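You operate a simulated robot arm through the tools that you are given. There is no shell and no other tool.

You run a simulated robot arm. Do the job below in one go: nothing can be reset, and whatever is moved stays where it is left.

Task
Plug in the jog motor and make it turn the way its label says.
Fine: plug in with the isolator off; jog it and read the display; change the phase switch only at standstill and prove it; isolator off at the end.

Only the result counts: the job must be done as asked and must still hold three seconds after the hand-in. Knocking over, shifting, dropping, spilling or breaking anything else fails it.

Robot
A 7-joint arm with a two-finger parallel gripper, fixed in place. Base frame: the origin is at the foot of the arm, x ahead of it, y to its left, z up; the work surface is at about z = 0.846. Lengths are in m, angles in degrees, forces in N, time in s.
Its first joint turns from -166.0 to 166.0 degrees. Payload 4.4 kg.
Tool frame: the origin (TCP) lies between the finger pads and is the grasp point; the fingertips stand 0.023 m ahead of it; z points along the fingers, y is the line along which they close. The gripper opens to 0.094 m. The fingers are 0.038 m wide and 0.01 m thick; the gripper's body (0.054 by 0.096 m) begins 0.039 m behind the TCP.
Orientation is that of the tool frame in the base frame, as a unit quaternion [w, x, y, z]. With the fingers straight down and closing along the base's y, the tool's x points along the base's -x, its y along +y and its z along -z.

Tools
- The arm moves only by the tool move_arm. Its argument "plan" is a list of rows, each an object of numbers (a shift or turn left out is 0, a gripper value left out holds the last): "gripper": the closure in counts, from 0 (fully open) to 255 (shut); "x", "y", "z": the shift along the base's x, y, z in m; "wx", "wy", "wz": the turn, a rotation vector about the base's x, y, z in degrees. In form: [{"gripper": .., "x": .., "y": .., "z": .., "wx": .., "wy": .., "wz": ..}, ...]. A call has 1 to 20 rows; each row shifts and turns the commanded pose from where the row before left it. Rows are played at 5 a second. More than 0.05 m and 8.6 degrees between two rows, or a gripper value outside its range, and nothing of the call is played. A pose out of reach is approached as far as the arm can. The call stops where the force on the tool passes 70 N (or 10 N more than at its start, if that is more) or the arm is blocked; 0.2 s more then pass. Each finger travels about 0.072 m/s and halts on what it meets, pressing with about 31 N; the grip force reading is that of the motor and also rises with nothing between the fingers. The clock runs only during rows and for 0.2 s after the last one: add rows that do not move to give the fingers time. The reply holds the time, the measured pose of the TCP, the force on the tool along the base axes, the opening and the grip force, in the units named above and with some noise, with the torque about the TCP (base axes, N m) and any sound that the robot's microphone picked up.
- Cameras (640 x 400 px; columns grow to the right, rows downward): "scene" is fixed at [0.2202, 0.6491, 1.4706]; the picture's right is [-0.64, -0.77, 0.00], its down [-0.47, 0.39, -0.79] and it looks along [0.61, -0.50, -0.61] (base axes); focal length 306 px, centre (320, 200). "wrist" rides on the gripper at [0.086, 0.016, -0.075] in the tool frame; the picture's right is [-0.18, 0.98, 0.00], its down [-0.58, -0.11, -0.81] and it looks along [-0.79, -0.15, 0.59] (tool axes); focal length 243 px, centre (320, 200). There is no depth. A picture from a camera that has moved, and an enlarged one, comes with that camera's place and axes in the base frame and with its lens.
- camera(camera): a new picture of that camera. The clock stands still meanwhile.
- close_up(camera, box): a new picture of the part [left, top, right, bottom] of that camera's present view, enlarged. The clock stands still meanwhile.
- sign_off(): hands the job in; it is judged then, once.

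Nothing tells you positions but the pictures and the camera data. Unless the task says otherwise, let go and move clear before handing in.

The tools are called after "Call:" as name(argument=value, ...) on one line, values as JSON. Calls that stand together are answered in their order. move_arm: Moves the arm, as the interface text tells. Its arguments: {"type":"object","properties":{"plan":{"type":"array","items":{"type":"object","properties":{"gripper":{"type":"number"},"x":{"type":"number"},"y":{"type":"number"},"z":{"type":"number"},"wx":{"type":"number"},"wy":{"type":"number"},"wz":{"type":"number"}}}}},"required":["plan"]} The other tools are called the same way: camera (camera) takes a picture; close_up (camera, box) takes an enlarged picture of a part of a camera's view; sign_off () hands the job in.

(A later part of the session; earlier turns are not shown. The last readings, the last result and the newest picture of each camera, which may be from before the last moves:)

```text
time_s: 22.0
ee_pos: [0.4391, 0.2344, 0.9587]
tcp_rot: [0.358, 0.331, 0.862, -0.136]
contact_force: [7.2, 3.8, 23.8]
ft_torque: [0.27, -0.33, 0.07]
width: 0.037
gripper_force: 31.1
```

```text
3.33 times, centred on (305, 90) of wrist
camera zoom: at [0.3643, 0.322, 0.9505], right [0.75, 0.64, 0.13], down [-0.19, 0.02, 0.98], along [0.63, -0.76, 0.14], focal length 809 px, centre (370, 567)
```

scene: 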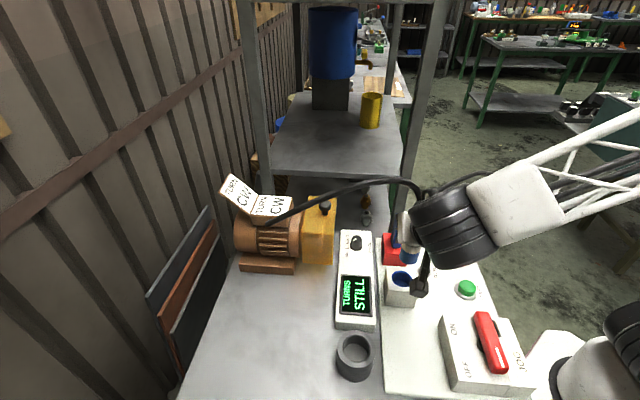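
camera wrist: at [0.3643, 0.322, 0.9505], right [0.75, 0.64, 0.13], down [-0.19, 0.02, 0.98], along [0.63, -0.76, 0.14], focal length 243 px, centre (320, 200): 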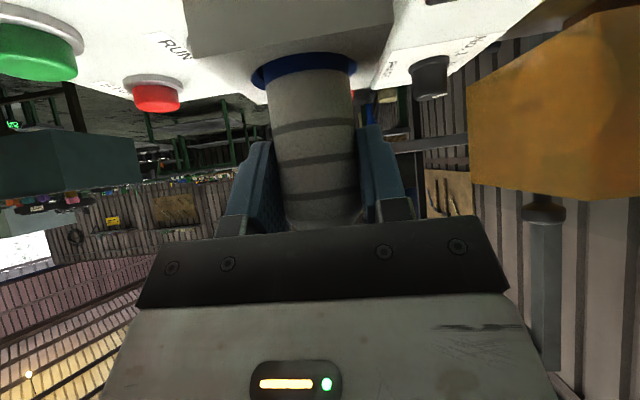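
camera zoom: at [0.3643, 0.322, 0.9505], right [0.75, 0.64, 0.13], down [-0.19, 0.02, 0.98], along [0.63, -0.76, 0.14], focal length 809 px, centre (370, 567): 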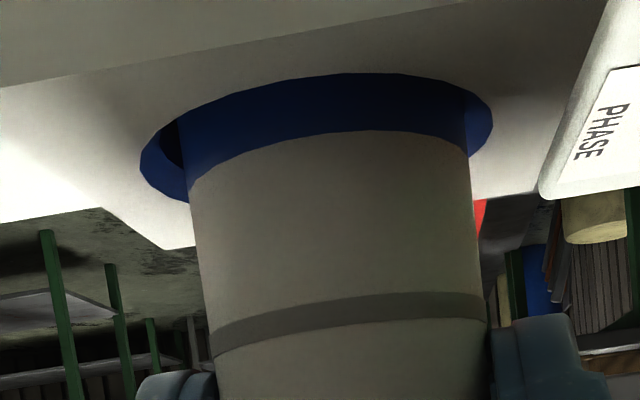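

The plug is nearly home: the white shoulder stands about 5 mm above the socket face, with 24 N upward. I push a little further to see whether it seats.

Call:
move_arm(plan=[{"z": -0.002}, {"z": -0.002}, {}])

Call:
close_up(camera="wrist", box=[230, 30, 380, 150])

```text
time_s: 22.8
ee_pos: [0.4379, 0.2332, 0.9559]
tcp_rot: [0.357, 0.33, 0.863, -0.137]
contact_force: [-5.1, 0.3, 18.2]
ft_torque: [0.0, 0.22, 0.01]
width: 0.037
gripper_force: 31.3
```

```text
3.33 times, centred on (305, 90) of wrist
camera zoom: at [0.364, 0.3211, 0.9457], right [0.75, 0.64, 0.13], down [-0.19, 0.03, 0.98], along [0.63, -0.77, 0.14], focal length 809 px, centre (370, 567)
```

zoom: 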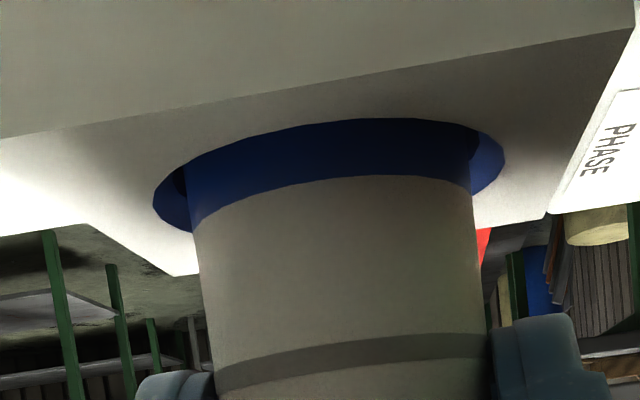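

The plug stopped moving while the hand slid 4 mm down it, so it looks bottomed in the socket. I give one more firm push to make sure it is truly seated.

Call:
move_arm(plan=[{"z": -0.003}, {"z": -0.003}, {}, {}])

Call:
close_up(camera="wrist", box=[230, 30, 380, 150])

```text
time_s: 23.8
ee_pos: [0.4382, 0.2332, 0.9498]
tcp_rot: [0.358, 0.331, 0.863, -0.136]
contact_force: [2.8, -4.6, 22.9]
ft_torque: [-0.19, -0.12, 0.01]
width: 0.0372
gripper_force: 31.1
```

```text
3.33 times, centred on (305, 90) of wrist
camera zoom: at [0.364, 0.3216, 0.9401], right [0.75, 0.64, 0.13], down [-0.19, 0.03, 0.98], along [0.63, -0.77, 0.14], focal length 809 px, centre (370, 567)
```

zoom: 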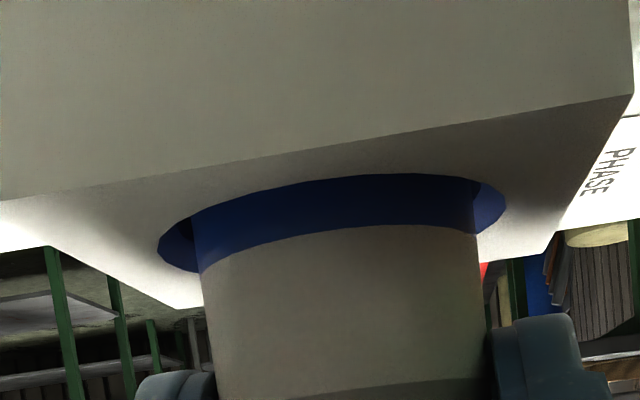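

The bore floor (z ≈ 0.879) matches the plug's tip depth, so the plug is fully seated. I release it and back out along the finger direction.

Call:
move_arm(plan=[{"gripper": 0}, {"gripper": 0}, {"gripper": 0}, {"gripper": 0}, {"x": -0.0105, "y": 0.0095, "z": 0.0142}, {"x": -0.0155, "y": 0.014, "z": 0.021}, {"x": -0.0155, "y": 0.014, "z": 0.021}, {"x": -0.0155, "y": 0.014, "z": 0.021}, {"x": -0.0155, "y": 0.014, "z": 0.021}, {"x": -0.0155, "y": 0.014, "z": 0.021}, {}])

Call:
camera(camera="wrist")

Call:
camera(camera="scene")

```text
time_s: 26.2
ee_pos: [0.3499, 0.3143, 1.0697]
tcp_rot: [0.358, 0.331, 0.862, -0.138]
contact_force: [1.0, -0.5, -0.4]
ft_torque: [-0.02, -0.02, -0.01]
width: 0.094
gripper_force: 0.1
```

```text
taken
camera wrist: at [0.2756, 0.4021, 1.0603], right [0.75, 0.64, 0.13], down [-0.19, 0.03, 0.98], along [0.63, -0.77, 0.14], focal length 243 px, centre (320, 200)
```

wrist: 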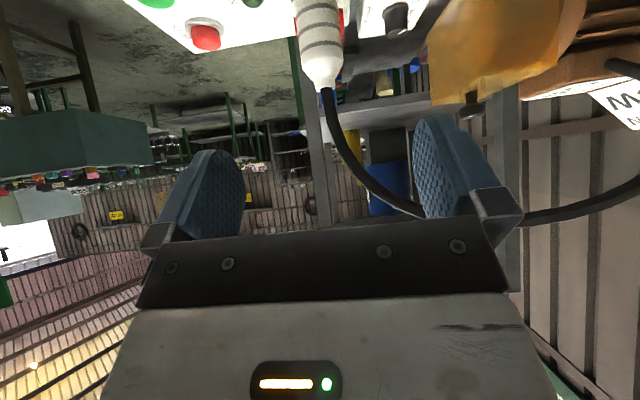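

```text
taken
```

scene: 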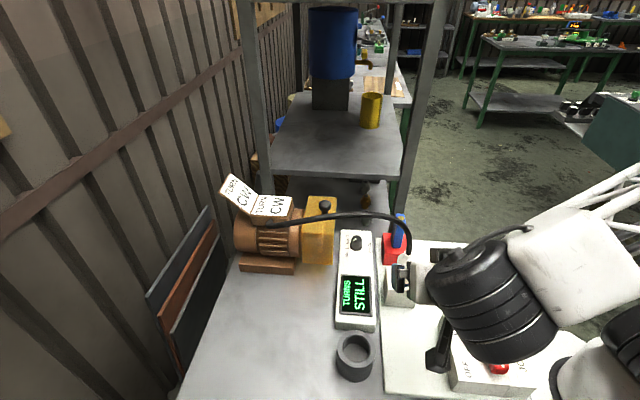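

The plug stays seated and the isolator was off throughout. Now I straighten the hand and go above the isolator handle at about (0.242, 0.232).

Call:
move_arm(plan=[{"x": -0.018, "y": -0.0137, "wx": 5.02, "wy": 5.58}, {"x": -0.018, "y": -0.0137, "wx": 5.02, "wy": 5.58}, {"x": -0.018, "y": -0.0137, "wx": 5.02, "wy": 5.58}, {"x": -0.018, "y": -0.0137, "wx": 5.02, "wy": 5.58}, {"x": -0.018, "y": -0.0137, "wx": 5.02, "wy": 5.58}, {"x": -0.018, "y": -0.0137, "wx": 5.02, "wy": 5.58}, {"wz": -3.5, "z": -0.02}, {}])

Call:
camera(camera="wrist")

Call:
camera(camera="scene")

```text
time_s: 28.0
ee_pos: [0.2426, 0.2308, 1.0475]
tcp_rot: [0.0, 0.387, 0.922, -0.001]
contact_force: [0.0, -0.2, -0.4]
ft_torque: [-0.01, -0.01, -0.02]
width: 0.0941
gripper_force: 0.2
```

```text
taken
camera wrist: at [0.193, 0.3032, 1.1219], right [0.83, 0.56, 0.0], down [0.33, -0.49, 0.81], along [0.45, -0.67, -0.59], focal length 243 px, centre (320, 200)
```

wrist: 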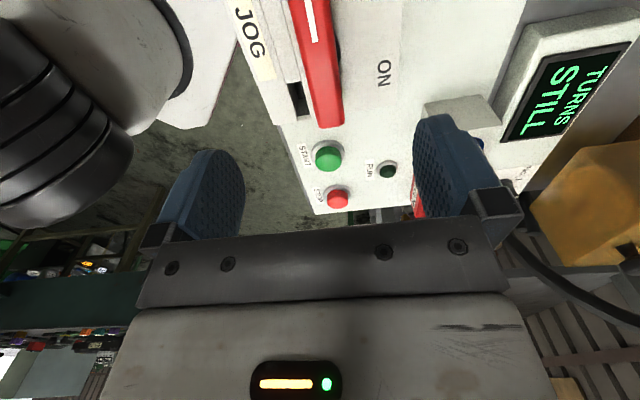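

```text
taken
```

scene: 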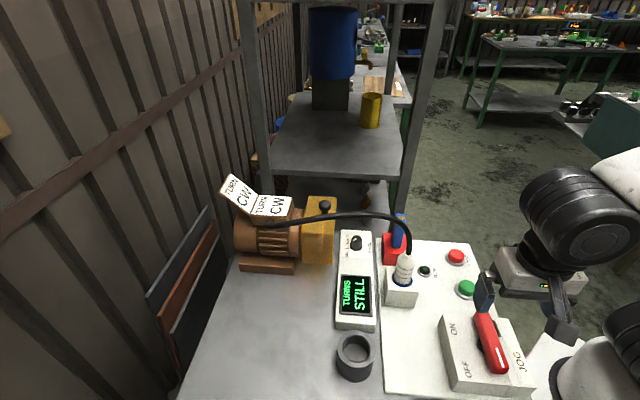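

Call:
close_up(camera="wrist", box=[240, 0, 400, 140])

Call:
close_up(camera="scene", box=[430, 250, 560, 400])

Call:
close_up(camera="scene", box=[370, 220, 430, 310])

```text
2.86 times, centred on (320, 70) of wrist
camera zoom: at [0.193, 0.3032, 1.1219], right [0.83, 0.56, 0.0], down [0.33, -0.49, 0.81], along [0.45, -0.67, -0.59], focal length 693 px, centre (320, 571)
```

zoom: 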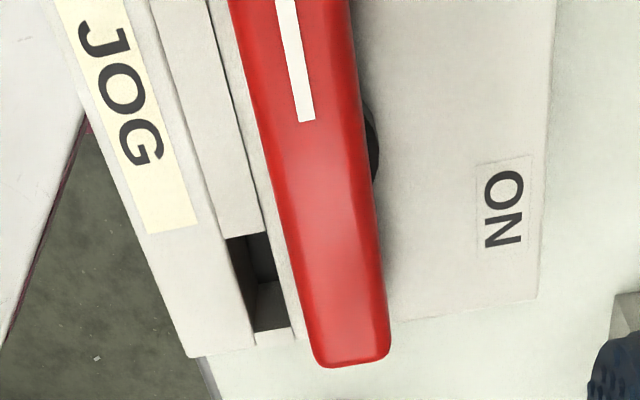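

```text
2.67 times, centred on (495, 325) of scene
camera zoom: at [0.2202, 0.6491, 1.4706], right [-0.64, -0.77, 0.0], down [-0.47, 0.39, -0.79], along [0.61, -0.5, -0.61], focal length 816 px, centre (-147, -133)
```

zoom: 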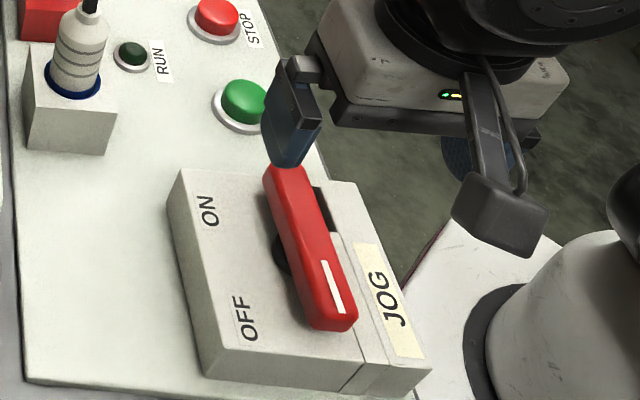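

```text
4.44 times, centred on (400, 265) of scene
camera zoom: at [0.2202, 0.6491, 1.4706], right [-0.64, -0.77, 0.0], down [-0.47, 0.39, -0.79], along [0.61, -0.5, -0.61], focal length 1360 px, centre (-36, -89)
```

zoom: 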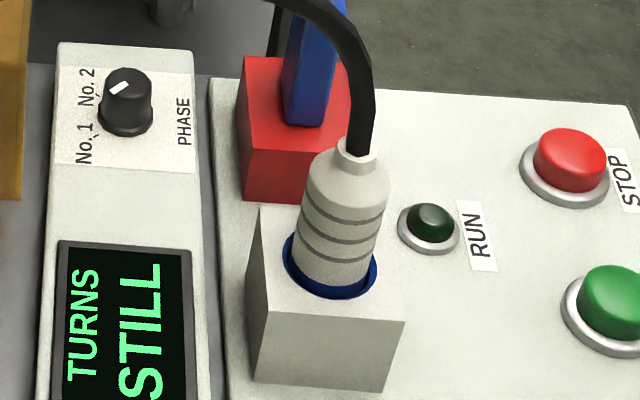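

The fingers are aligned with the red bar (hub ≈ (0.245, 0.230), box top z ≈ 0.898). Before gripping, I test in free air that the wrist can swing the 90° clockwise.

Call:
move_arm(plan=[{"wz": -8.5}, {"wz": -8.5}, {"wz": -8.5}, {"wz": -8.5}, {"wz": -8.5}, {"wz": -8.5}, {"wz": -8.5}, {"wz": -8.5}, {"wz": -8.5}, {"wz": -8.5}, {"wz": -8.5}, {}])

Call:
camera(camera="wrist")

Call:
camera(camera="scene")

```text
time_s: 30.6
ee_pos: [0.2419, 0.2315, 1.0481]
tcp_rot: [0.0, 0.887, 0.462, 0.0]
contact_force: [-0.3, -0.4, -0.7]
ft_torque: [0.0, -0.01, -0.02]
width: 0.0941
gripper_force: 0.0
out of reach, approached as far as the arm can: row 10, 11
```

```text
taken
camera wrist: at [0.3048, 0.2929, 1.1219], right [0.7, -0.71, 0.0], down [-0.42, -0.41, 0.81], along [-0.57, -0.57, -0.59], focal length 243 px, centre (320, 200)
```

wrist: 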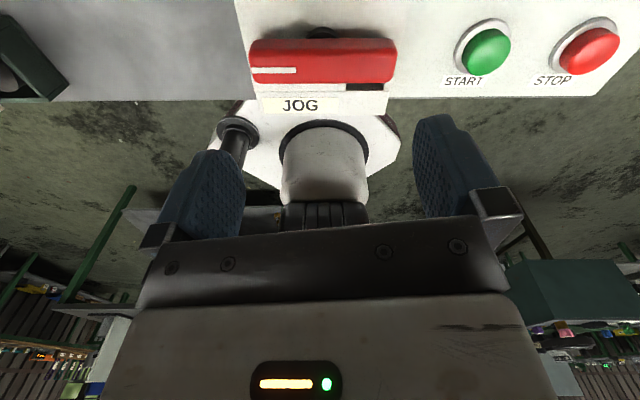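

```text
taken
```

scene: 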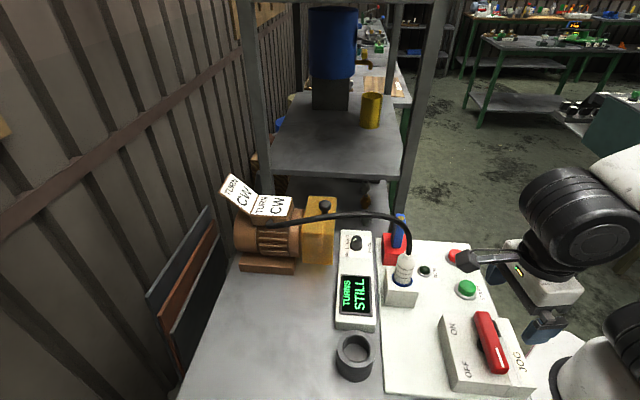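

Clockwise travel from this side stops about 80° short of comfort, so I'll use the flipped wrist orientation (180° around), which leaves plenty of clockwise range. I rotate back the other way in free air.

Call:
move_arm(plan=[{"wz": 8.5}, {"wz": 8.5}, {"wz": 8.5}, {"wz": 8.5}, {"wz": 8.5}, {"wz": 8.5}, {"wz": 8.5}, {"wz": 8.5}, {"wz": 8.5}, {"wz": 8.5}, {"wz": 8.5}, {"wz": 8.5}, {"wz": 8.5}, {"wz": 8.5}, {"wz": 8.5}, {"wz": 8.5}, {"wz": 8.5}, {"wz": 8.5}, {"wz": 8.5}, {}])

```text
time_s: 34.8
ee_pos: [0.2419, 0.2307, 1.0488]
tcp_rot: [0.0, -0.315, 0.949, 0.0]
contact_force: [-0.1, -0.1, 0.9]
ft_torque: [-0.03, 0.0, 0.01]
width: 0.0939
gripper_force: 0.1
```

Call:
move_arm(plan=[{"wz": 8.5}, {"wz": 8.5}, {"wz": 8.5}, {"wz": 8.5}, {"wz": 8.5}, {"wz": 8.5}, {"wz": 8.5}, {"wz": 8.5}, {"wz": 8.5}, {"wz": 8.5}, {"wz": 8.5}, {"wz": 5}, {}])

Call:
camera(camera="wrist")

Call:
camera(camera="scene")

```text
time_s: 37.6
ee_pos: [0.2429, 0.2311, 1.0485]
tcp_rot: [0.0, 0.924, -0.381, -0.001]
contact_force: [0.1, 0.0, 0.4]
ft_torque: [0.01, 0.0, -0.02]
width: 0.0942
gripper_force: 0.0
```

```text
taken
camera wrist: at [0.2916, 0.1583, 1.1218], right [-0.82, -0.57, 0.0], down [-0.34, 0.49, 0.81], along [-0.46, 0.66, -0.59], focal length 243 px, centre (320, 200)
```

wrist: 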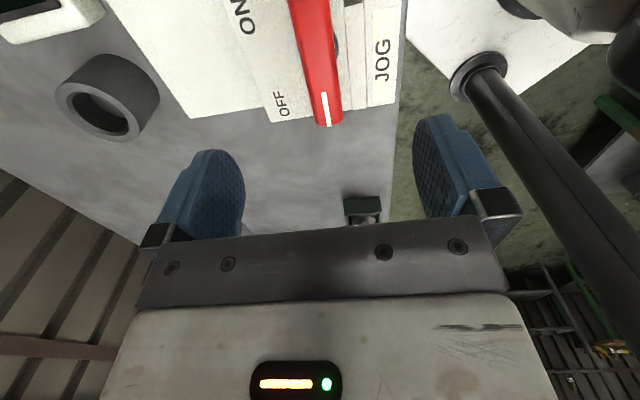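

```text
taken
```

scene: 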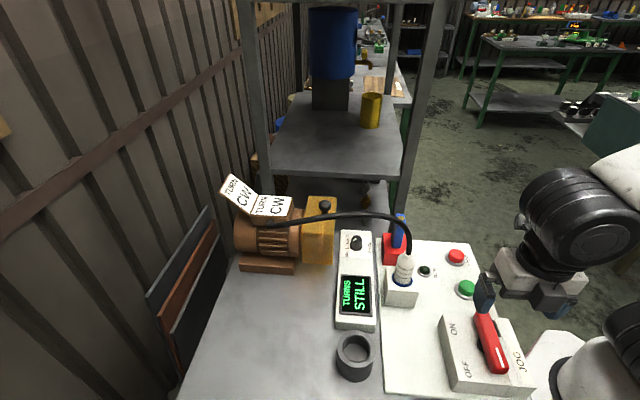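

Call:
close_up(camera="wrist", box=[240, 0, 400, 140])

```text
2.86 times, centred on (320, 70) of wrist
camera zoom: at [0.2916, 0.1583, 1.1218], right [-0.82, -0.57, 0.0], down [-0.34, 0.49, 0.81], along [-0.46, 0.66, -0.59], focal length 693 px, centre (320, 571)
```

zoom: 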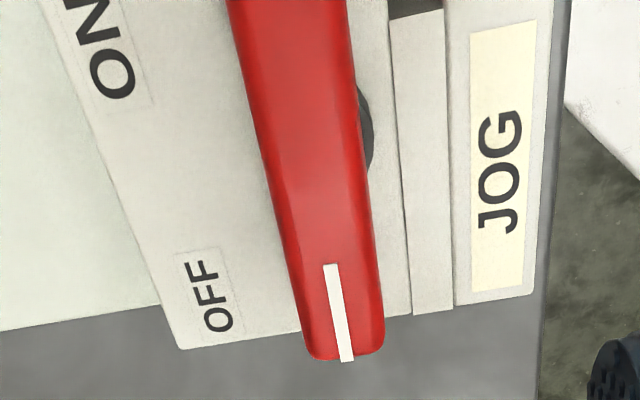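

The bar is lined up between the fingers in the flipped orientation. I descend so the fingertips straddle the bar above the hub, then grip it.

Call:
move_arm(plan=[{"x": 0.0004, "y": -0.0015, "z": -0.035}, {"z": -0.035}, {"z": -0.025}, {"z": -0.0165}, {}, {"gripper": 255}, {"gripper": 255}, {"gripper": 255}, {"gripper": 255}, {"gripper": 255}])

Call:
camera(camera="wrist")

Call:
close_up(camera="scene", box=[430, 230, 590, 400])

```text
time_s: 39.8
ee_pos: [0.2425, 0.2307, 0.936]
tcp_rot: [0.0, 0.924, -0.381, 0.0]
contact_force: [22.0, 26.2, -11.3]
ft_torque: [0.36, -0.05, -0.3]
width: 0.026
gripper_force: 44.9
```

```text
taken
camera wrist: at [0.292, 0.1582, 1.0097], right [-0.82, -0.57, 0.0], down [-0.34, 0.49, 0.81], along [-0.46, 0.66, -0.59], focal length 243 px, centre (320, 200)
```

wrist: 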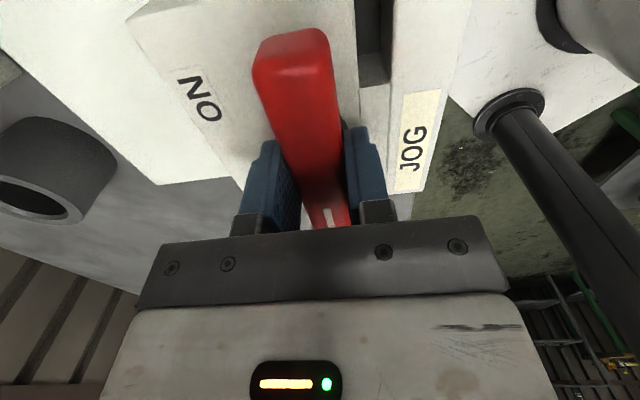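

```text
2.35 times, centred on (510, 315) of scene
camera zoom: at [0.2202, 0.6491, 1.4706], right [-0.64, -0.77, 0.0], down [-0.47, 0.39, -0.79], along [0.61, -0.5, -0.61], focal length 720 px, centre (-127, -71)
```

zoom: 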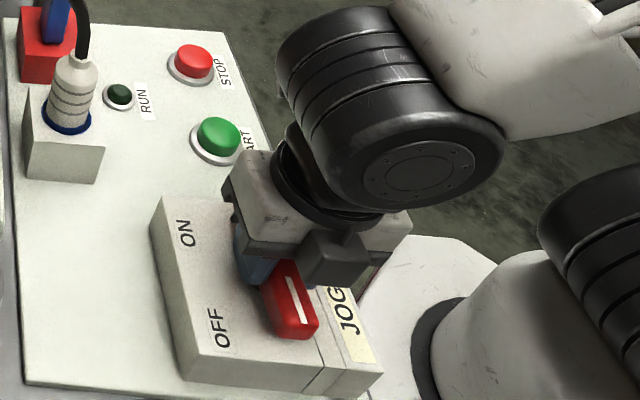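

The handle is gripped, but there's a 34 N sideways preload because I'm slightly off its axis. I relieve it with a small shift before turning.

Call:
move_arm(plan=[{"x": 0.001, "y": 0.001}, {}])

```text
time_s: 40.4
ee_pos: [0.242, 0.2307, 0.9347]
tcp_rot: [0.0, 0.925, -0.38, 0.001]
contact_force: [-8.5, 17.3, 18.4]
ft_torque: [0.02, 0.09, -0.3]
width: 0.026
gripper_force: 44.9
```

Call:
move_arm(plan=[{"wz": -4}, {"wz": -4}, {"wz": -4}, {}])

Call:
close_up(camera="scene", box=[430, 230, 590, 400])

```text
time_s: 41.4
ee_pos: [0.2426, 0.2313, 0.9362]
tcp_rot: [0.001, 0.879, -0.476, -0.001]
contact_force: [5.6, 39.4, -21.2]
ft_torque: [0.35, -0.22, 0.2]
width: 0.0258
gripper_force: 45.8
```

```text
2.35 times, centred on (510, 315) of scene
camera zoom: at [0.2202, 0.6491, 1.4706], right [-0.64, -0.77, 0.0], down [-0.47, 0.39, -0.79], along [0.61, -0.5, -0.61], focal length 720 px, centre (-127, -71)
```

zoom: 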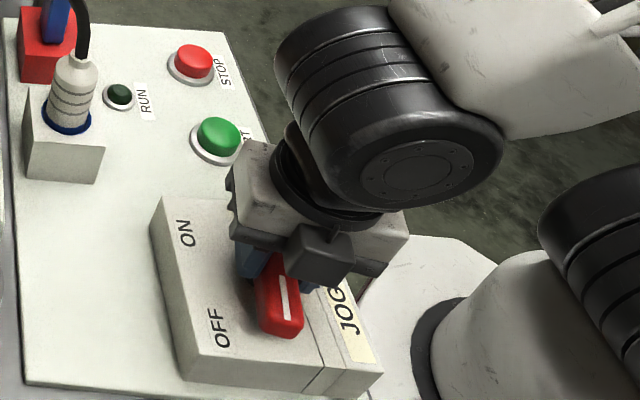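

The handle follows the clockwise turn with little torque. I relieve the sideways force again and continue.

Call:
move_arm(plan=[{"x": 0.0005, "y": 0.0015}, {"wz": -4}, {"wz": -4}, {}])

```text
time_s: 42.4
ee_pos: [0.2426, 0.23, 0.9373]
tcp_rot: [0.001, 0.844, -0.536, 0.0]
contact_force: [-19.9, -46.9, 12.7]
ft_torque: [-0.33, -0.52, -0.01]
width: 0.0258
gripper_force: 44.8
```

Call:
move_arm(plan=[{"x": -0.0004, "y": -0.001}, {}])

```text
time_s: 43.0
ee_pos: [0.2437, 0.2318, 0.9365]
tcp_rot: [0.001, 0.844, -0.536, 0.0]
contact_force: [-24.4, -4.2, -30.8]
ft_torque: [-0.17, -0.43, 0.01]
width: 0.0259
gripper_force: 44.6
```

Call:
move_arm(plan=[{}])

Call:
move_arm(plan=[{}])

```text
time_s: 43.4
ee_pos: [0.2432, 0.2321, 0.9364]
tcp_rot: [0.0, 0.844, -0.536, 0.0]
contact_force: [-31.5, -0.9, -34.8]
ft_torque: [0.36, -0.33, 0.07]
width: 0.026
gripper_force: 44.6
```

```text
time_s: 43.8
ee_pos: [0.243, 0.2319, 0.936]
tcp_rot: [0.001, 0.845, -0.535, 0.0]
contact_force: [-36.6, -3.9, -34.2]
ft_torque: [0.23, -0.1, 0.01]
width: 0.0259
gripper_force: 44.7
```

The internal grip forces come from clamping a hinged bar rigidly. I loosen the fingers slightly so they just bracket the bar like a fork, and continue turning clockwise.

Call:
move_arm(plan=[{"gripper": 174}, {"gripper": 174}, {}])

```text
time_s: 44.6
ee_pos: [0.2453, 0.2322, 0.9369]
tcp_rot: [0.0, 0.844, -0.536, 0.0]
contact_force: [-2.2, -2.0, 0.9]
ft_torque: [0.01, 0.08, 0.08]
width: 0.0315
gripper_force: 1.2
```

Call:
move_arm(plan=[{"wz": -5}, {"wz": -5}, {"wz": -5}, {"wz": -5}, {}])

Call:
camera(camera="scene")

```text
time_s: 45.8
ee_pos: [0.2443, 0.2299, 0.9371]
tcp_rot: [0.0, 0.738, -0.675, 0.0]
contact_force: [-0.3, 1.3, -0.1]
ft_torque: [0.01, 0.02, -0.01]
width: 0.0299
gripper_force: 0.0
```

```text
taken
```

scene: 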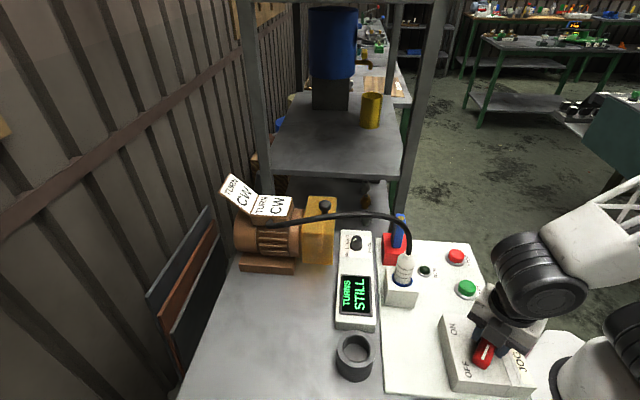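

Call:
move_arm(plan=[{"wz": -5}, {"wz": -5}, {"wz": -5}, {"wz": -5}, {}])

Call:
camera(camera="scene")

Call:
close_up(camera="scene", box=[320, 220, 560, 400])

```text
time_s: 47.0
ee_pos: [0.2431, 0.231, 0.9368]
tcp_rot: [0.0, -0.609, 0.793, 0.0]
contact_force: [-0.8, 0.1, -0.5]
ft_torque: [-0.01, -0.03, 0.01]
width: 0.03
gripper_force: 0.1
```

```text
taken
```

scene: 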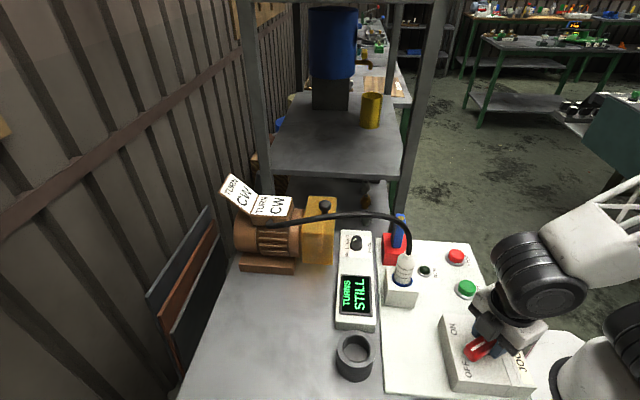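

```text
2.22 times, centred on (440, 310) of scene
camera zoom: at [0.2202, 0.6491, 1.4706], right [-0.64, -0.77, 0.0], down [-0.47, 0.39, -0.79], along [0.61, -0.5, -0.61], focal length 680 px, centre (53, -44)
```

zoom: 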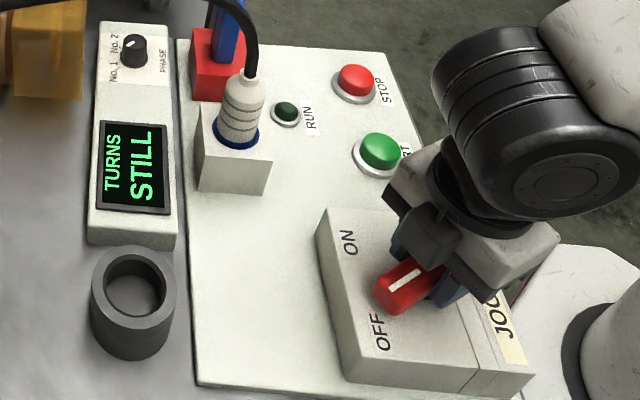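

Call:
move_arm(plan=[{"wz": -5}, {"wz": -5}, {"wz": -5}, {"wz": -5}, {}])

Call:
close_up(camera="scene", box=[320, 220, 560, 400])

```text
time_s: 48.2
ee_pos: [0.2432, 0.2309, 0.9355]
tcp_rot: [0.0, -0.463, 0.887, -0.001]
contact_force: [3.1, -5.1, 1.3]
ft_torque: [-0.02, -0.08, -0.15]
width: 0.0324
gripper_force: 2.6
```

```text
2.22 times, centred on (440, 310) of scene
camera zoom: at [0.2202, 0.6491, 1.4706], right [-0.64, -0.77, 0.0], down [-0.47, 0.39, -0.79], along [0.61, -0.5, -0.61], focal length 680 px, centre (53, -44)
```

zoom: 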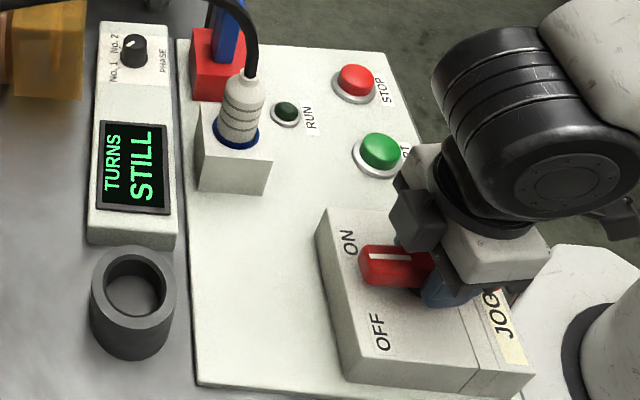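

Some resistance appears near 75–80°, with the stripe now pointing at ON. I turn a bit more to check whether this is the end stop.

Call:
move_arm(plan=[{"wz": -4}, {"wz": -4}, {}])

Call:
close_up(camera="scene", box=[320, 220, 560, 400])

```text
time_s: 49.0
ee_pos: [0.2435, 0.2314, 0.9359]
tcp_rot: [0.0, -0.4, 0.917, 0.0]
contact_force: [0.3, 0.5, -0.1]
ft_torque: [0.0, 0.01, -0.05]
width: 0.03
gripper_force: 0.0
```

```text
2.22 times, centred on (440, 310) of scene
camera zoom: at [0.2202, 0.6491, 1.4706], right [-0.64, -0.77, 0.0], down [-0.47, 0.39, -0.79], along [0.61, -0.5, -0.61], focal length 680 px, centre (53, -44)
```

zoom: 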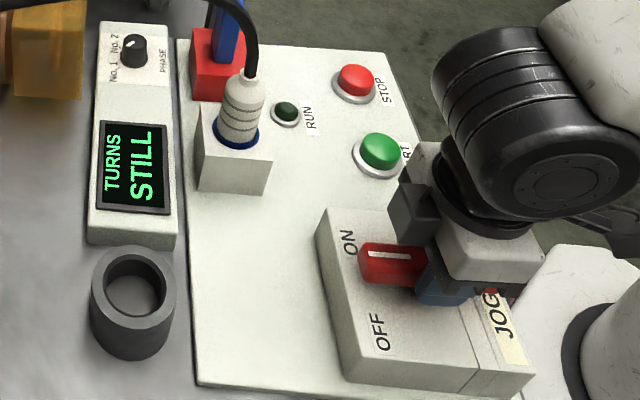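

Call:
move_arm(plan=[{"wz": -4}, {"wz": -4}, {}])

Call:
close_up(camera="scene", box=[320, 220, 560, 400])

```text
time_s: 49.8
ee_pos: [0.244, 0.23, 0.9359]
tcp_rot: [0.001, -0.335, 0.942, 0.0]
contact_force: [4.4, -2.5, 0.7]
ft_torque: [-0.04, -0.03, 0.16]
width: 0.0319
gripper_force: 2.4
```

```text
2.22 times, centred on (440, 310) of scene
camera zoom: at [0.2202, 0.6491, 1.4706], right [-0.64, -0.77, 0.0], down [-0.47, 0.39, -0.79], along [0.61, -0.5, -0.61], focal length 680 px, centre (53, -44)
```

zoom: 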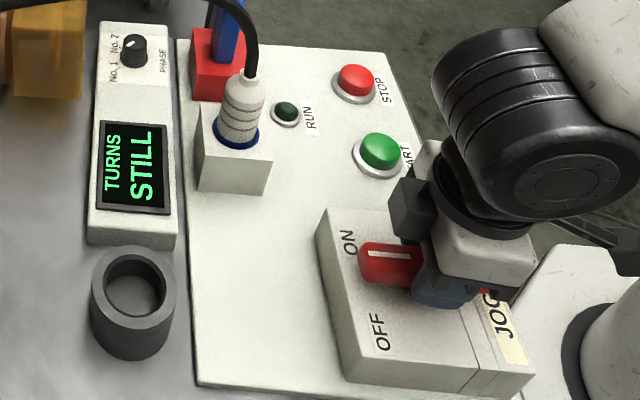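

The handle is at its ON stop after about 90°, the motor is still STILL and RUN is dark, so START must be pressed to run. I release the handle and rise.

Call:
move_arm(plan=[{"wz": 4}, {"gripper": 0}, {"gripper": 0}, {"gripper": 0}, {"z": 0.03}, {"z": 0.04}, {"z": 0.04}, {}])

Call:
camera(camera="scene")

Call:
camera(camera="wrist")

```text
time_s: 51.6
ee_pos: [0.2425, 0.2332, 1.0487]
tcp_rot: [0.0, -0.368, 0.93, 0.001]
contact_force: [0.7, 0.3, -0.3]
ft_torque: [0.01, -0.03, 0.01]
width: 0.0937
gripper_force: 0.0
```

```text
taken
```

scene: 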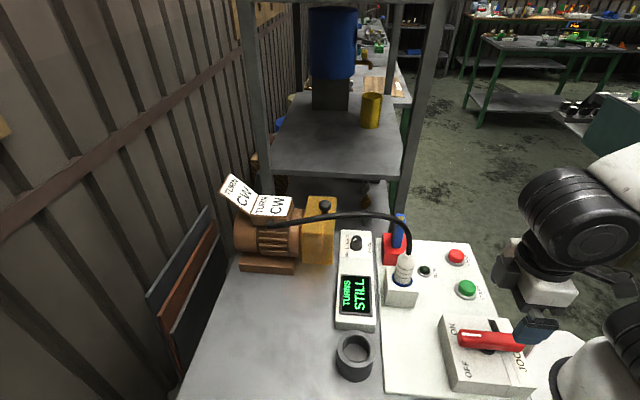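

```text
taken
camera wrist: at [0.1688, 0.185, 1.1219], right [-0.54, 0.84, 0.0], down [0.5, 0.32, 0.81], along [0.68, 0.43, -0.59], focal length 243 px, centre (320, 200)
```

wrist: 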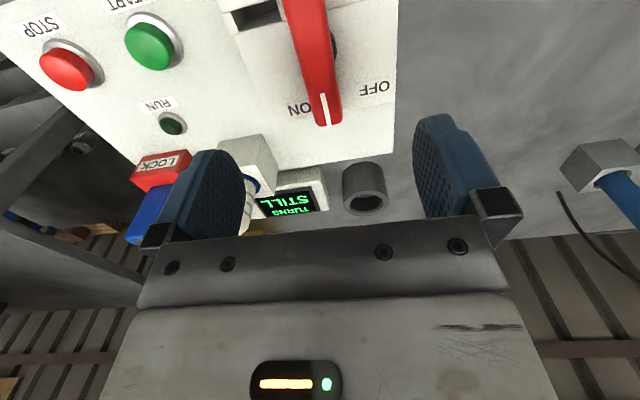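

Call:
close_up(camera="wrist", box=[220, 0, 410, 160])

Call:
close_up(camera="wrist", box=[20, 0, 220, 150])

Call:
close_up(camera="scene", box=[410, 230, 560, 400])

```text
2.50 times, centred on (315, 80) of wrist
camera zoom: at [0.1688, 0.185, 1.1219], right [-0.54, 0.84, 0.0], down [0.5, 0.32, 0.81], along [0.68, 0.43, -0.59], focal length 606 px, centre (332, 500)
```

zoom: 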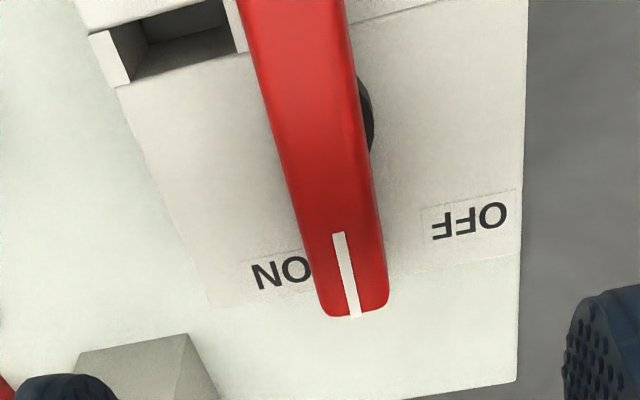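

```text
2.67 times, centred on (120, 75) of wrist
camera zoom: at [0.1688, 0.185, 1.1219], right [-0.54, 0.84, 0.0], down [0.5, 0.32, 0.81], along [0.68, 0.43, -0.59], focal length 647 px, centre (853, 533)
```

zoom: 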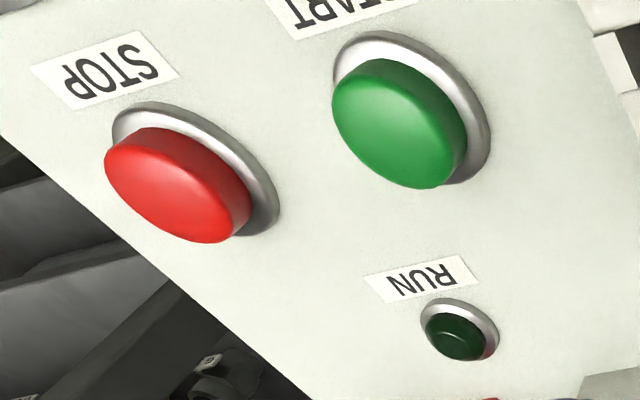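

```text
2.35 times, centred on (485, 315) of scene
camera zoom: at [0.2202, 0.6491, 1.4706], right [-0.64, -0.77, 0.0], down [-0.47, 0.39, -0.79], along [0.61, -0.5, -0.61], focal length 720 px, centre (-68, -71)
```

zoom: 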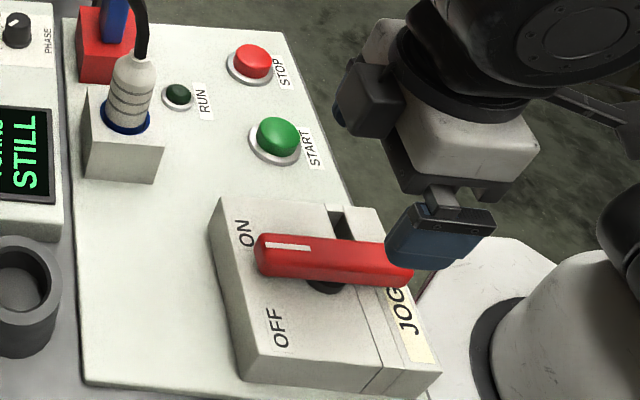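

The handle rests at ON (90° turned). START is at about (0.3425, 0.1005) with its cap top at z ≈ 0.866; I close the fingers and move above it.

Call:
move_arm(plan=[{"x": 0.025, "y": -0.033, "gripper": 255}, {"x": 0.025, "y": -0.033}, {"x": 0.025, "y": -0.033}, {"x": 0.025, "y": -0.0335}, {"z": -0.04}, {"z": -0.04}, {"z": -0.035}, {}])

Call:
close_up(camera="scene", box=[410, 210, 560, 340])

Call:
camera(camera="wrist")

```text
time_s: 53.4
ee_pos: [0.3438, 0.1012, 0.9325]
tcp_rot: [0.0, -0.368, 0.93, 0.0]
contact_force: [0.5, -1.0, 0.2]
ft_torque: [-0.01, 0.0, 0.0]
width: 0.0001
gripper_force: 30.9
```

```text
3.08 times, centred on (485, 275) of scene
camera zoom: at [0.2202, 0.6491, 1.4706], right [-0.64, -0.77, 0.0], down [-0.47, 0.39, -0.79], along [0.61, -0.5, -0.61], focal length 942 px, centre (-188, -31)
```

zoom: 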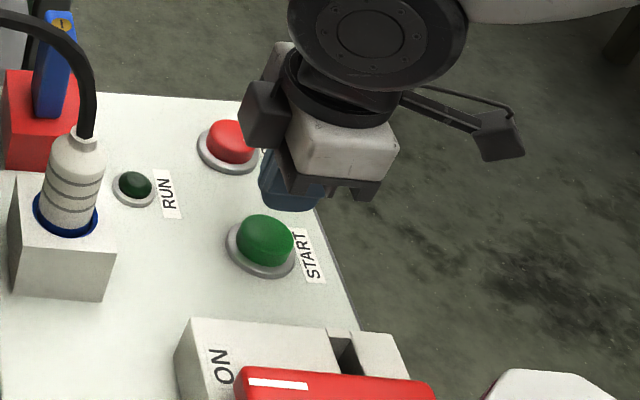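

```text
taken
camera wrist: at [0.2691, 0.0532, 1.0055], right [-0.54, 0.84, 0.0], down [0.5, 0.32, 0.81], along [0.68, 0.43, -0.59], focal length 243 px, centre (320, 200)
```

wrist: 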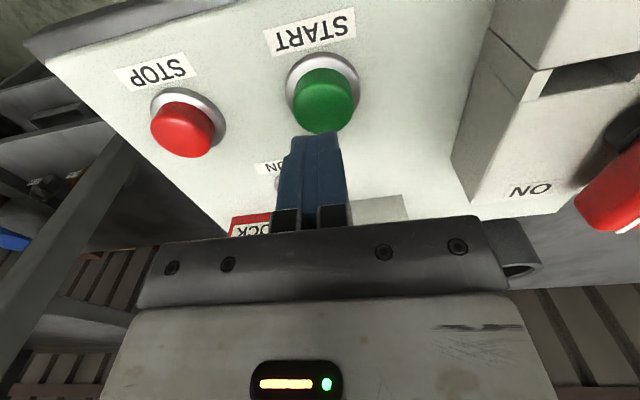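

Call:
close_up(camera="wrist", box=[260, 30, 380, 150])

```text
3.33 times, centred on (320, 90) of wrist
camera zoom: at [0.2691, 0.0532, 1.0055], right [-0.54, 0.84, 0.0], down [0.5, 0.32, 0.81], along [0.68, 0.43, -0.59], focal length 809 px, centre (320, 567)
```

zoom: 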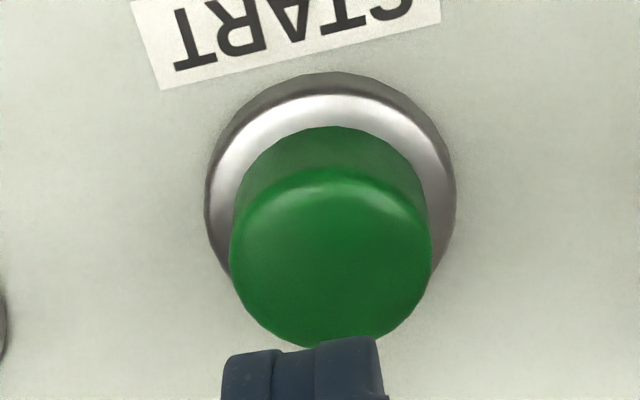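

The fingertips are centred over START. I lower and press gently, then read the display.

Call:
move_arm(plan=[{"z": -0.02}, {"z": -0.015}, {"z": -0.006}, {"z": -0.003}, {"z": -0.003}, {}])

Call:
camera(camera="scene")

```text
time_s: 54.8
ee_pos: [0.3453, 0.0996, 0.8843]
tcp_rot: [0.0, -0.368, 0.93, 0.0]
contact_force: [4.8, 2.0, 10.1]
ft_torque: [0.12, -0.05, 0.01]
width: 0.0001
gripper_force: 30.8
heard: click
```

```text
taken
```

scene: 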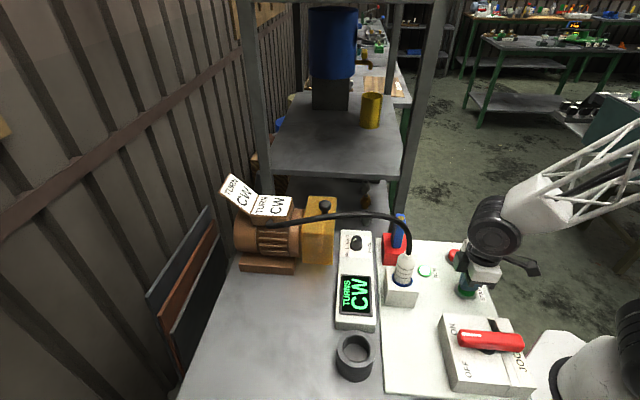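

A click was heard and the display changed; I zoom in to read it and the RUN lamp.

Call:
close_up(camera="scene", box=[330, 225, 450, 325])

Call:
close_up(camera="scene", box=[215, 165, 345, 275])

```text
4.00 times, centred on (390, 275) of scene
camera zoom: at [0.2202, 0.6491, 1.4706], right [-0.64, -0.77, 0.0], down [-0.47, 0.39, -0.79], along [0.61, -0.5, -0.61], focal length 1224 px, centre (40, -100)
```

zoom: 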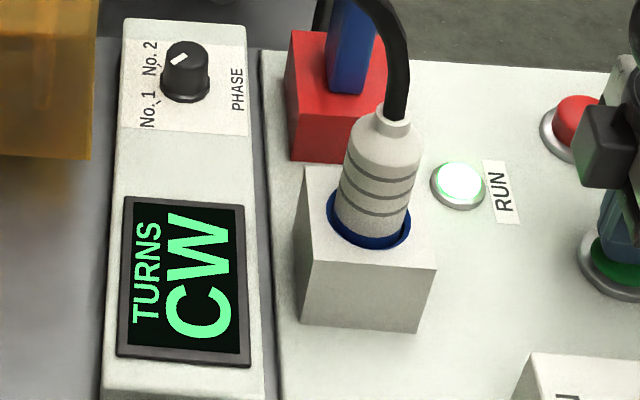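

```text
3.64 times, centred on (280, 220) of scene
camera zoom: at [0.2202, 0.6491, 1.4706], right [-0.64, -0.77, 0.0], down [-0.47, 0.39, -0.79], along [0.61, -0.5, -0.61], focal length 1113 px, centre (466, 127)
```

zoom: 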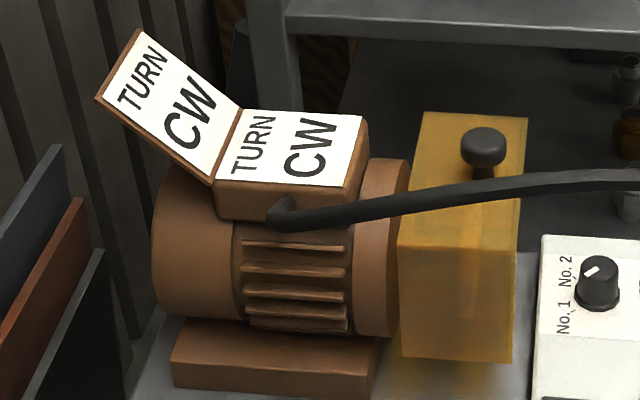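

The display reads TURNS CW and the RUN lamp is lit; the motor label also says TURN CW, so the phase switch (at No. 1) is already right. I release START and see whether it keeps running.

Call:
move_arm(plan=[{}, {"z": 0.015}, {"z": 0.03}, {"z": 0.03}, {}])

Call:
close_up(camera="scene", box=[330, 225, 510, 345])

Call:
camera(camera="wrist")

```text
time_s: 56.0
ee_pos: [0.3447, 0.0975, 0.9606]
tcp_rot: [0.001, -0.369, 0.93, 0.0]
contact_force: [-0.2, -0.7, 0.7]
ft_torque: [0.0, -0.03, 0.0]
width: 0.0
gripper_force: 30.7
```

```text
3.33 times, centred on (420, 285) of scene
camera zoom: at [0.2202, 0.6491, 1.4706], right [-0.64, -0.77, 0.0], down [-0.47, 0.39, -0.79], along [0.61, -0.5, -0.61], focal length 1020 px, centre (-13, -83)
```

zoom: 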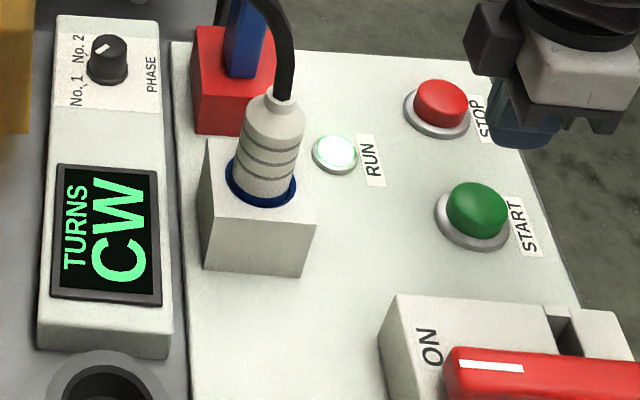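

```text
taken
camera wrist: at [0.2689, 0.0496, 1.034], right [-0.54, 0.84, 0.0], down [0.5, 0.32, 0.81], along [0.68, 0.43, -0.59], focal length 243 px, centre (320, 200)
```

wrist: 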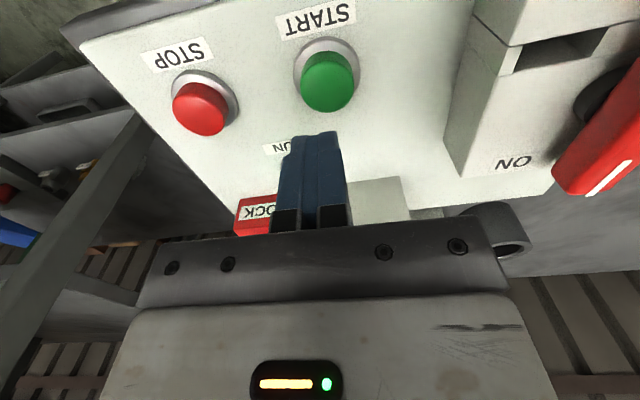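

The motor is latched running CW, matching its label. Now I press STOP; first I verify its position from here.

Call:
close_up(camera="wrist", box=[140, 40, 260, 160])

```text
3.33 times, centred on (200, 100) of wrist
camera zoom: at [0.2689, 0.0496, 1.034], right [-0.54, 0.84, 0.0], down [0.5, 0.32, 0.81], along [0.68, 0.43, -0.59], focal length 809 px, centre (720, 533)
```

zoom: 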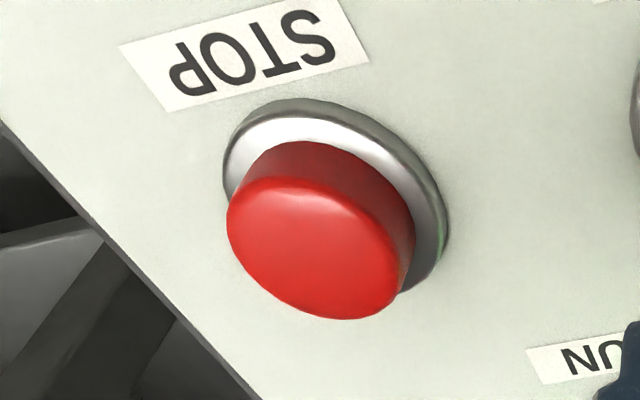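

STOP's cap centre is at about (0.414, 0.031). I move over and press it.

Call:
move_arm(plan=[{"x": 0.0235, "y": -0.0225}, {"x": 0.0235, "y": -0.0225}, {"x": 0.023, "y": -0.0225}, {"z": -0.03}, {"z": -0.025}, {"z": -0.01}, {"z": -0.006}, {"z": -0.003}, {"z": -0.003}, {}])

Call:
close_up(camera="scene", box=[330, 225, 510, 345])

```text
time_s: 58.2
ee_pos: [0.4166, 0.0291, 0.8849]
tcp_rot: [0.002, -0.369, 0.93, -0.001]
contact_force: [-6.7, -0.6, 17.8]
ft_torque: [0.01, 0.17, 0.03]
width: 0.0002
gripper_force: 31.3
heard: click
stopped in row 10: the force on the tool passed its limit at 73 N (the readings are from after the stop); the commanded pose is now the measured one
```

```text
3.33 times, centred on (420, 285) of scene
camera zoom: at [0.2202, 0.6491, 1.4706], right [-0.64, -0.77, 0.0], down [-0.47, 0.39, -0.79], along [0.61, -0.5, -0.61], focal length 1020 px, centre (-13, -83)
```

zoom: 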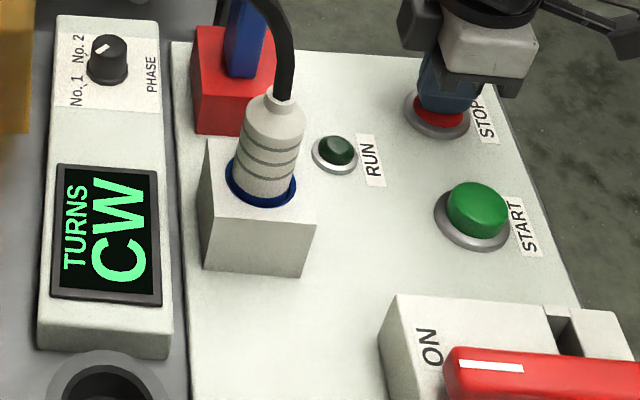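

STOP clicked and the RUN lamp is out; the motor is still coasting (display CW). I lift off and wait for it to come to rest.

Call:
move_arm(plan=[{"z": 0.02}, {"z": 0.04}, {"z": 0.04}, {"z": 0.04}, {}, {}, {}, {}, {}, {}])

Call:
close_up(camera="scene", box=[330, 225, 510, 345])

```text
time_s: 60.4
ee_pos: [0.4137, 0.0284, 1.0229]
tcp_rot: [0.001, -0.368, 0.93, -0.001]
contact_force: [0.3, 0.3, -0.3]
ft_torque: [0.05, -0.02, 0.04]
width: 0.0
gripper_force: 30.8
```

```text
3.33 times, centred on (420, 285) of scene
camera zoom: at [0.2202, 0.6491, 1.4706], right [-0.64, -0.77, 0.0], down [-0.47, 0.39, -0.79], along [0.61, -0.5, -0.61], focal length 1020 px, centre (-13, -83)
```

zoom: 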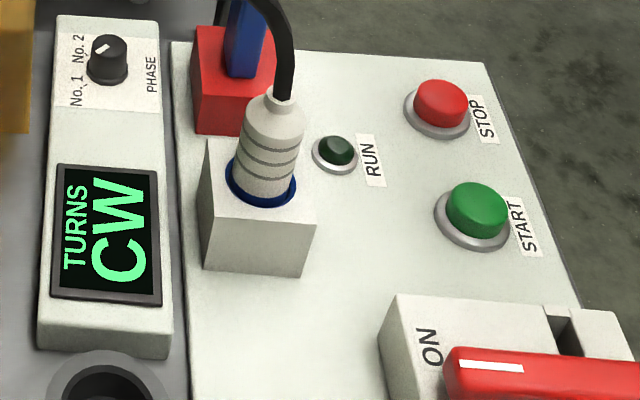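

The RUN lamp is out but the display still shows the coasting direction. While it runs down I return above the isolator handle with the fingers open.

Call:
move_arm(plan=[{"x": -0.0283, "y": 0.0337, "z": 0.01, "gripper": 0}, {"x": -0.0283, "y": 0.0337}, {"x": -0.0283, "y": 0.0337}, {"x": -0.0283, "y": 0.0337}, {"x": -0.0283, "y": 0.0337}, {"x": -0.0284, "y": 0.0339}, {}, {}, {}])

Call:
camera(camera="wrist")

Call:
close_up(camera="scene", box=[330, 225, 570, 400])

```text
time_s: 62.4
ee_pos: [0.2437, 0.2294, 1.0339]
tcp_rot: [0.001, -0.368, 0.93, 0.0]
contact_force: [-0.4, 0.4, -0.6]
ft_torque: [0.0, 0.0, 0.0]
width: 0.094
gripper_force: 0.1
```

```text
taken
camera wrist: at [0.1691, 0.1833, 1.1069], right [-0.54, 0.84, 0.0], down [0.5, 0.32, 0.81], along [0.68, 0.43, -0.59], focal length 243 px, centre (320, 200)
```

wrist: 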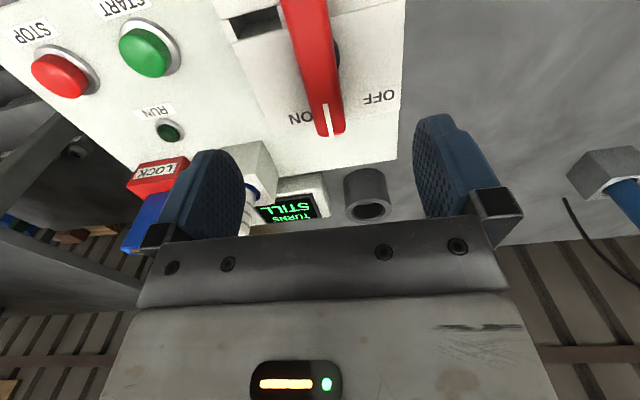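

```text
2.29 times, centred on (450, 312) of scene
camera zoom: at [0.2202, 0.6491, 1.4706], right [-0.64, -0.77, 0.0], down [-0.47, 0.39, -0.79], along [0.61, -0.5, -0.61], focal length 700 px, centre (23, -57)
```

zoom: 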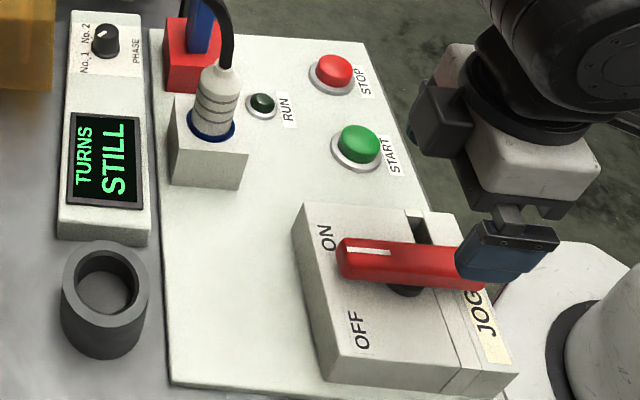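

The motor is at rest (STILL), having turned CW as labelled; no phase change is needed. I bracket the handle again and turn it counter-clockwise back to OFF.

Call:
move_arm(plan=[{"y": 0.001, "z": -0.035}, {"z": -0.035}, {"z": -0.027}, {}, {"gripper": 174}, {"gripper": 174}, {"gripper": 174}, {}])

Call:
close_up(camera="scene", box=[410, 260, 570, 400])

```text
time_s: 64.2
ee_pos: [0.2439, 0.2342, 0.9364]
tcp_rot: [0.001, -0.369, 0.93, 0.0]
contact_force: [7.3, -6.0, -3.5]
ft_torque: [0.09, -0.05, 0.16]
width: 0.0339
gripper_force: 4.2
```

```text
2.86 times, centred on (490, 330) of scene
camera zoom: at [0.2202, 0.6491, 1.4706], right [-0.64, -0.77, 0.0], down [-0.47, 0.39, -0.79], along [0.61, -0.5, -0.61], focal length 874 px, centre (-166, -171)
```

zoom: 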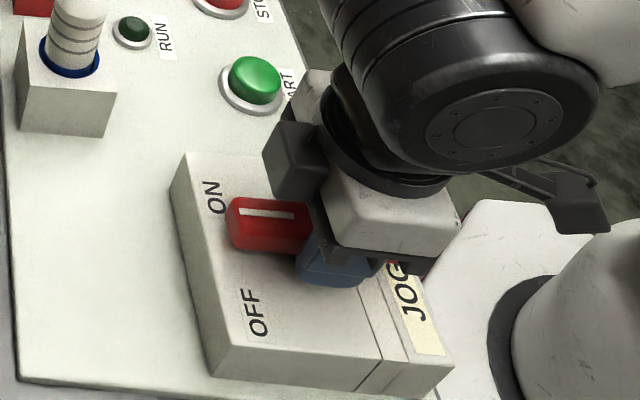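

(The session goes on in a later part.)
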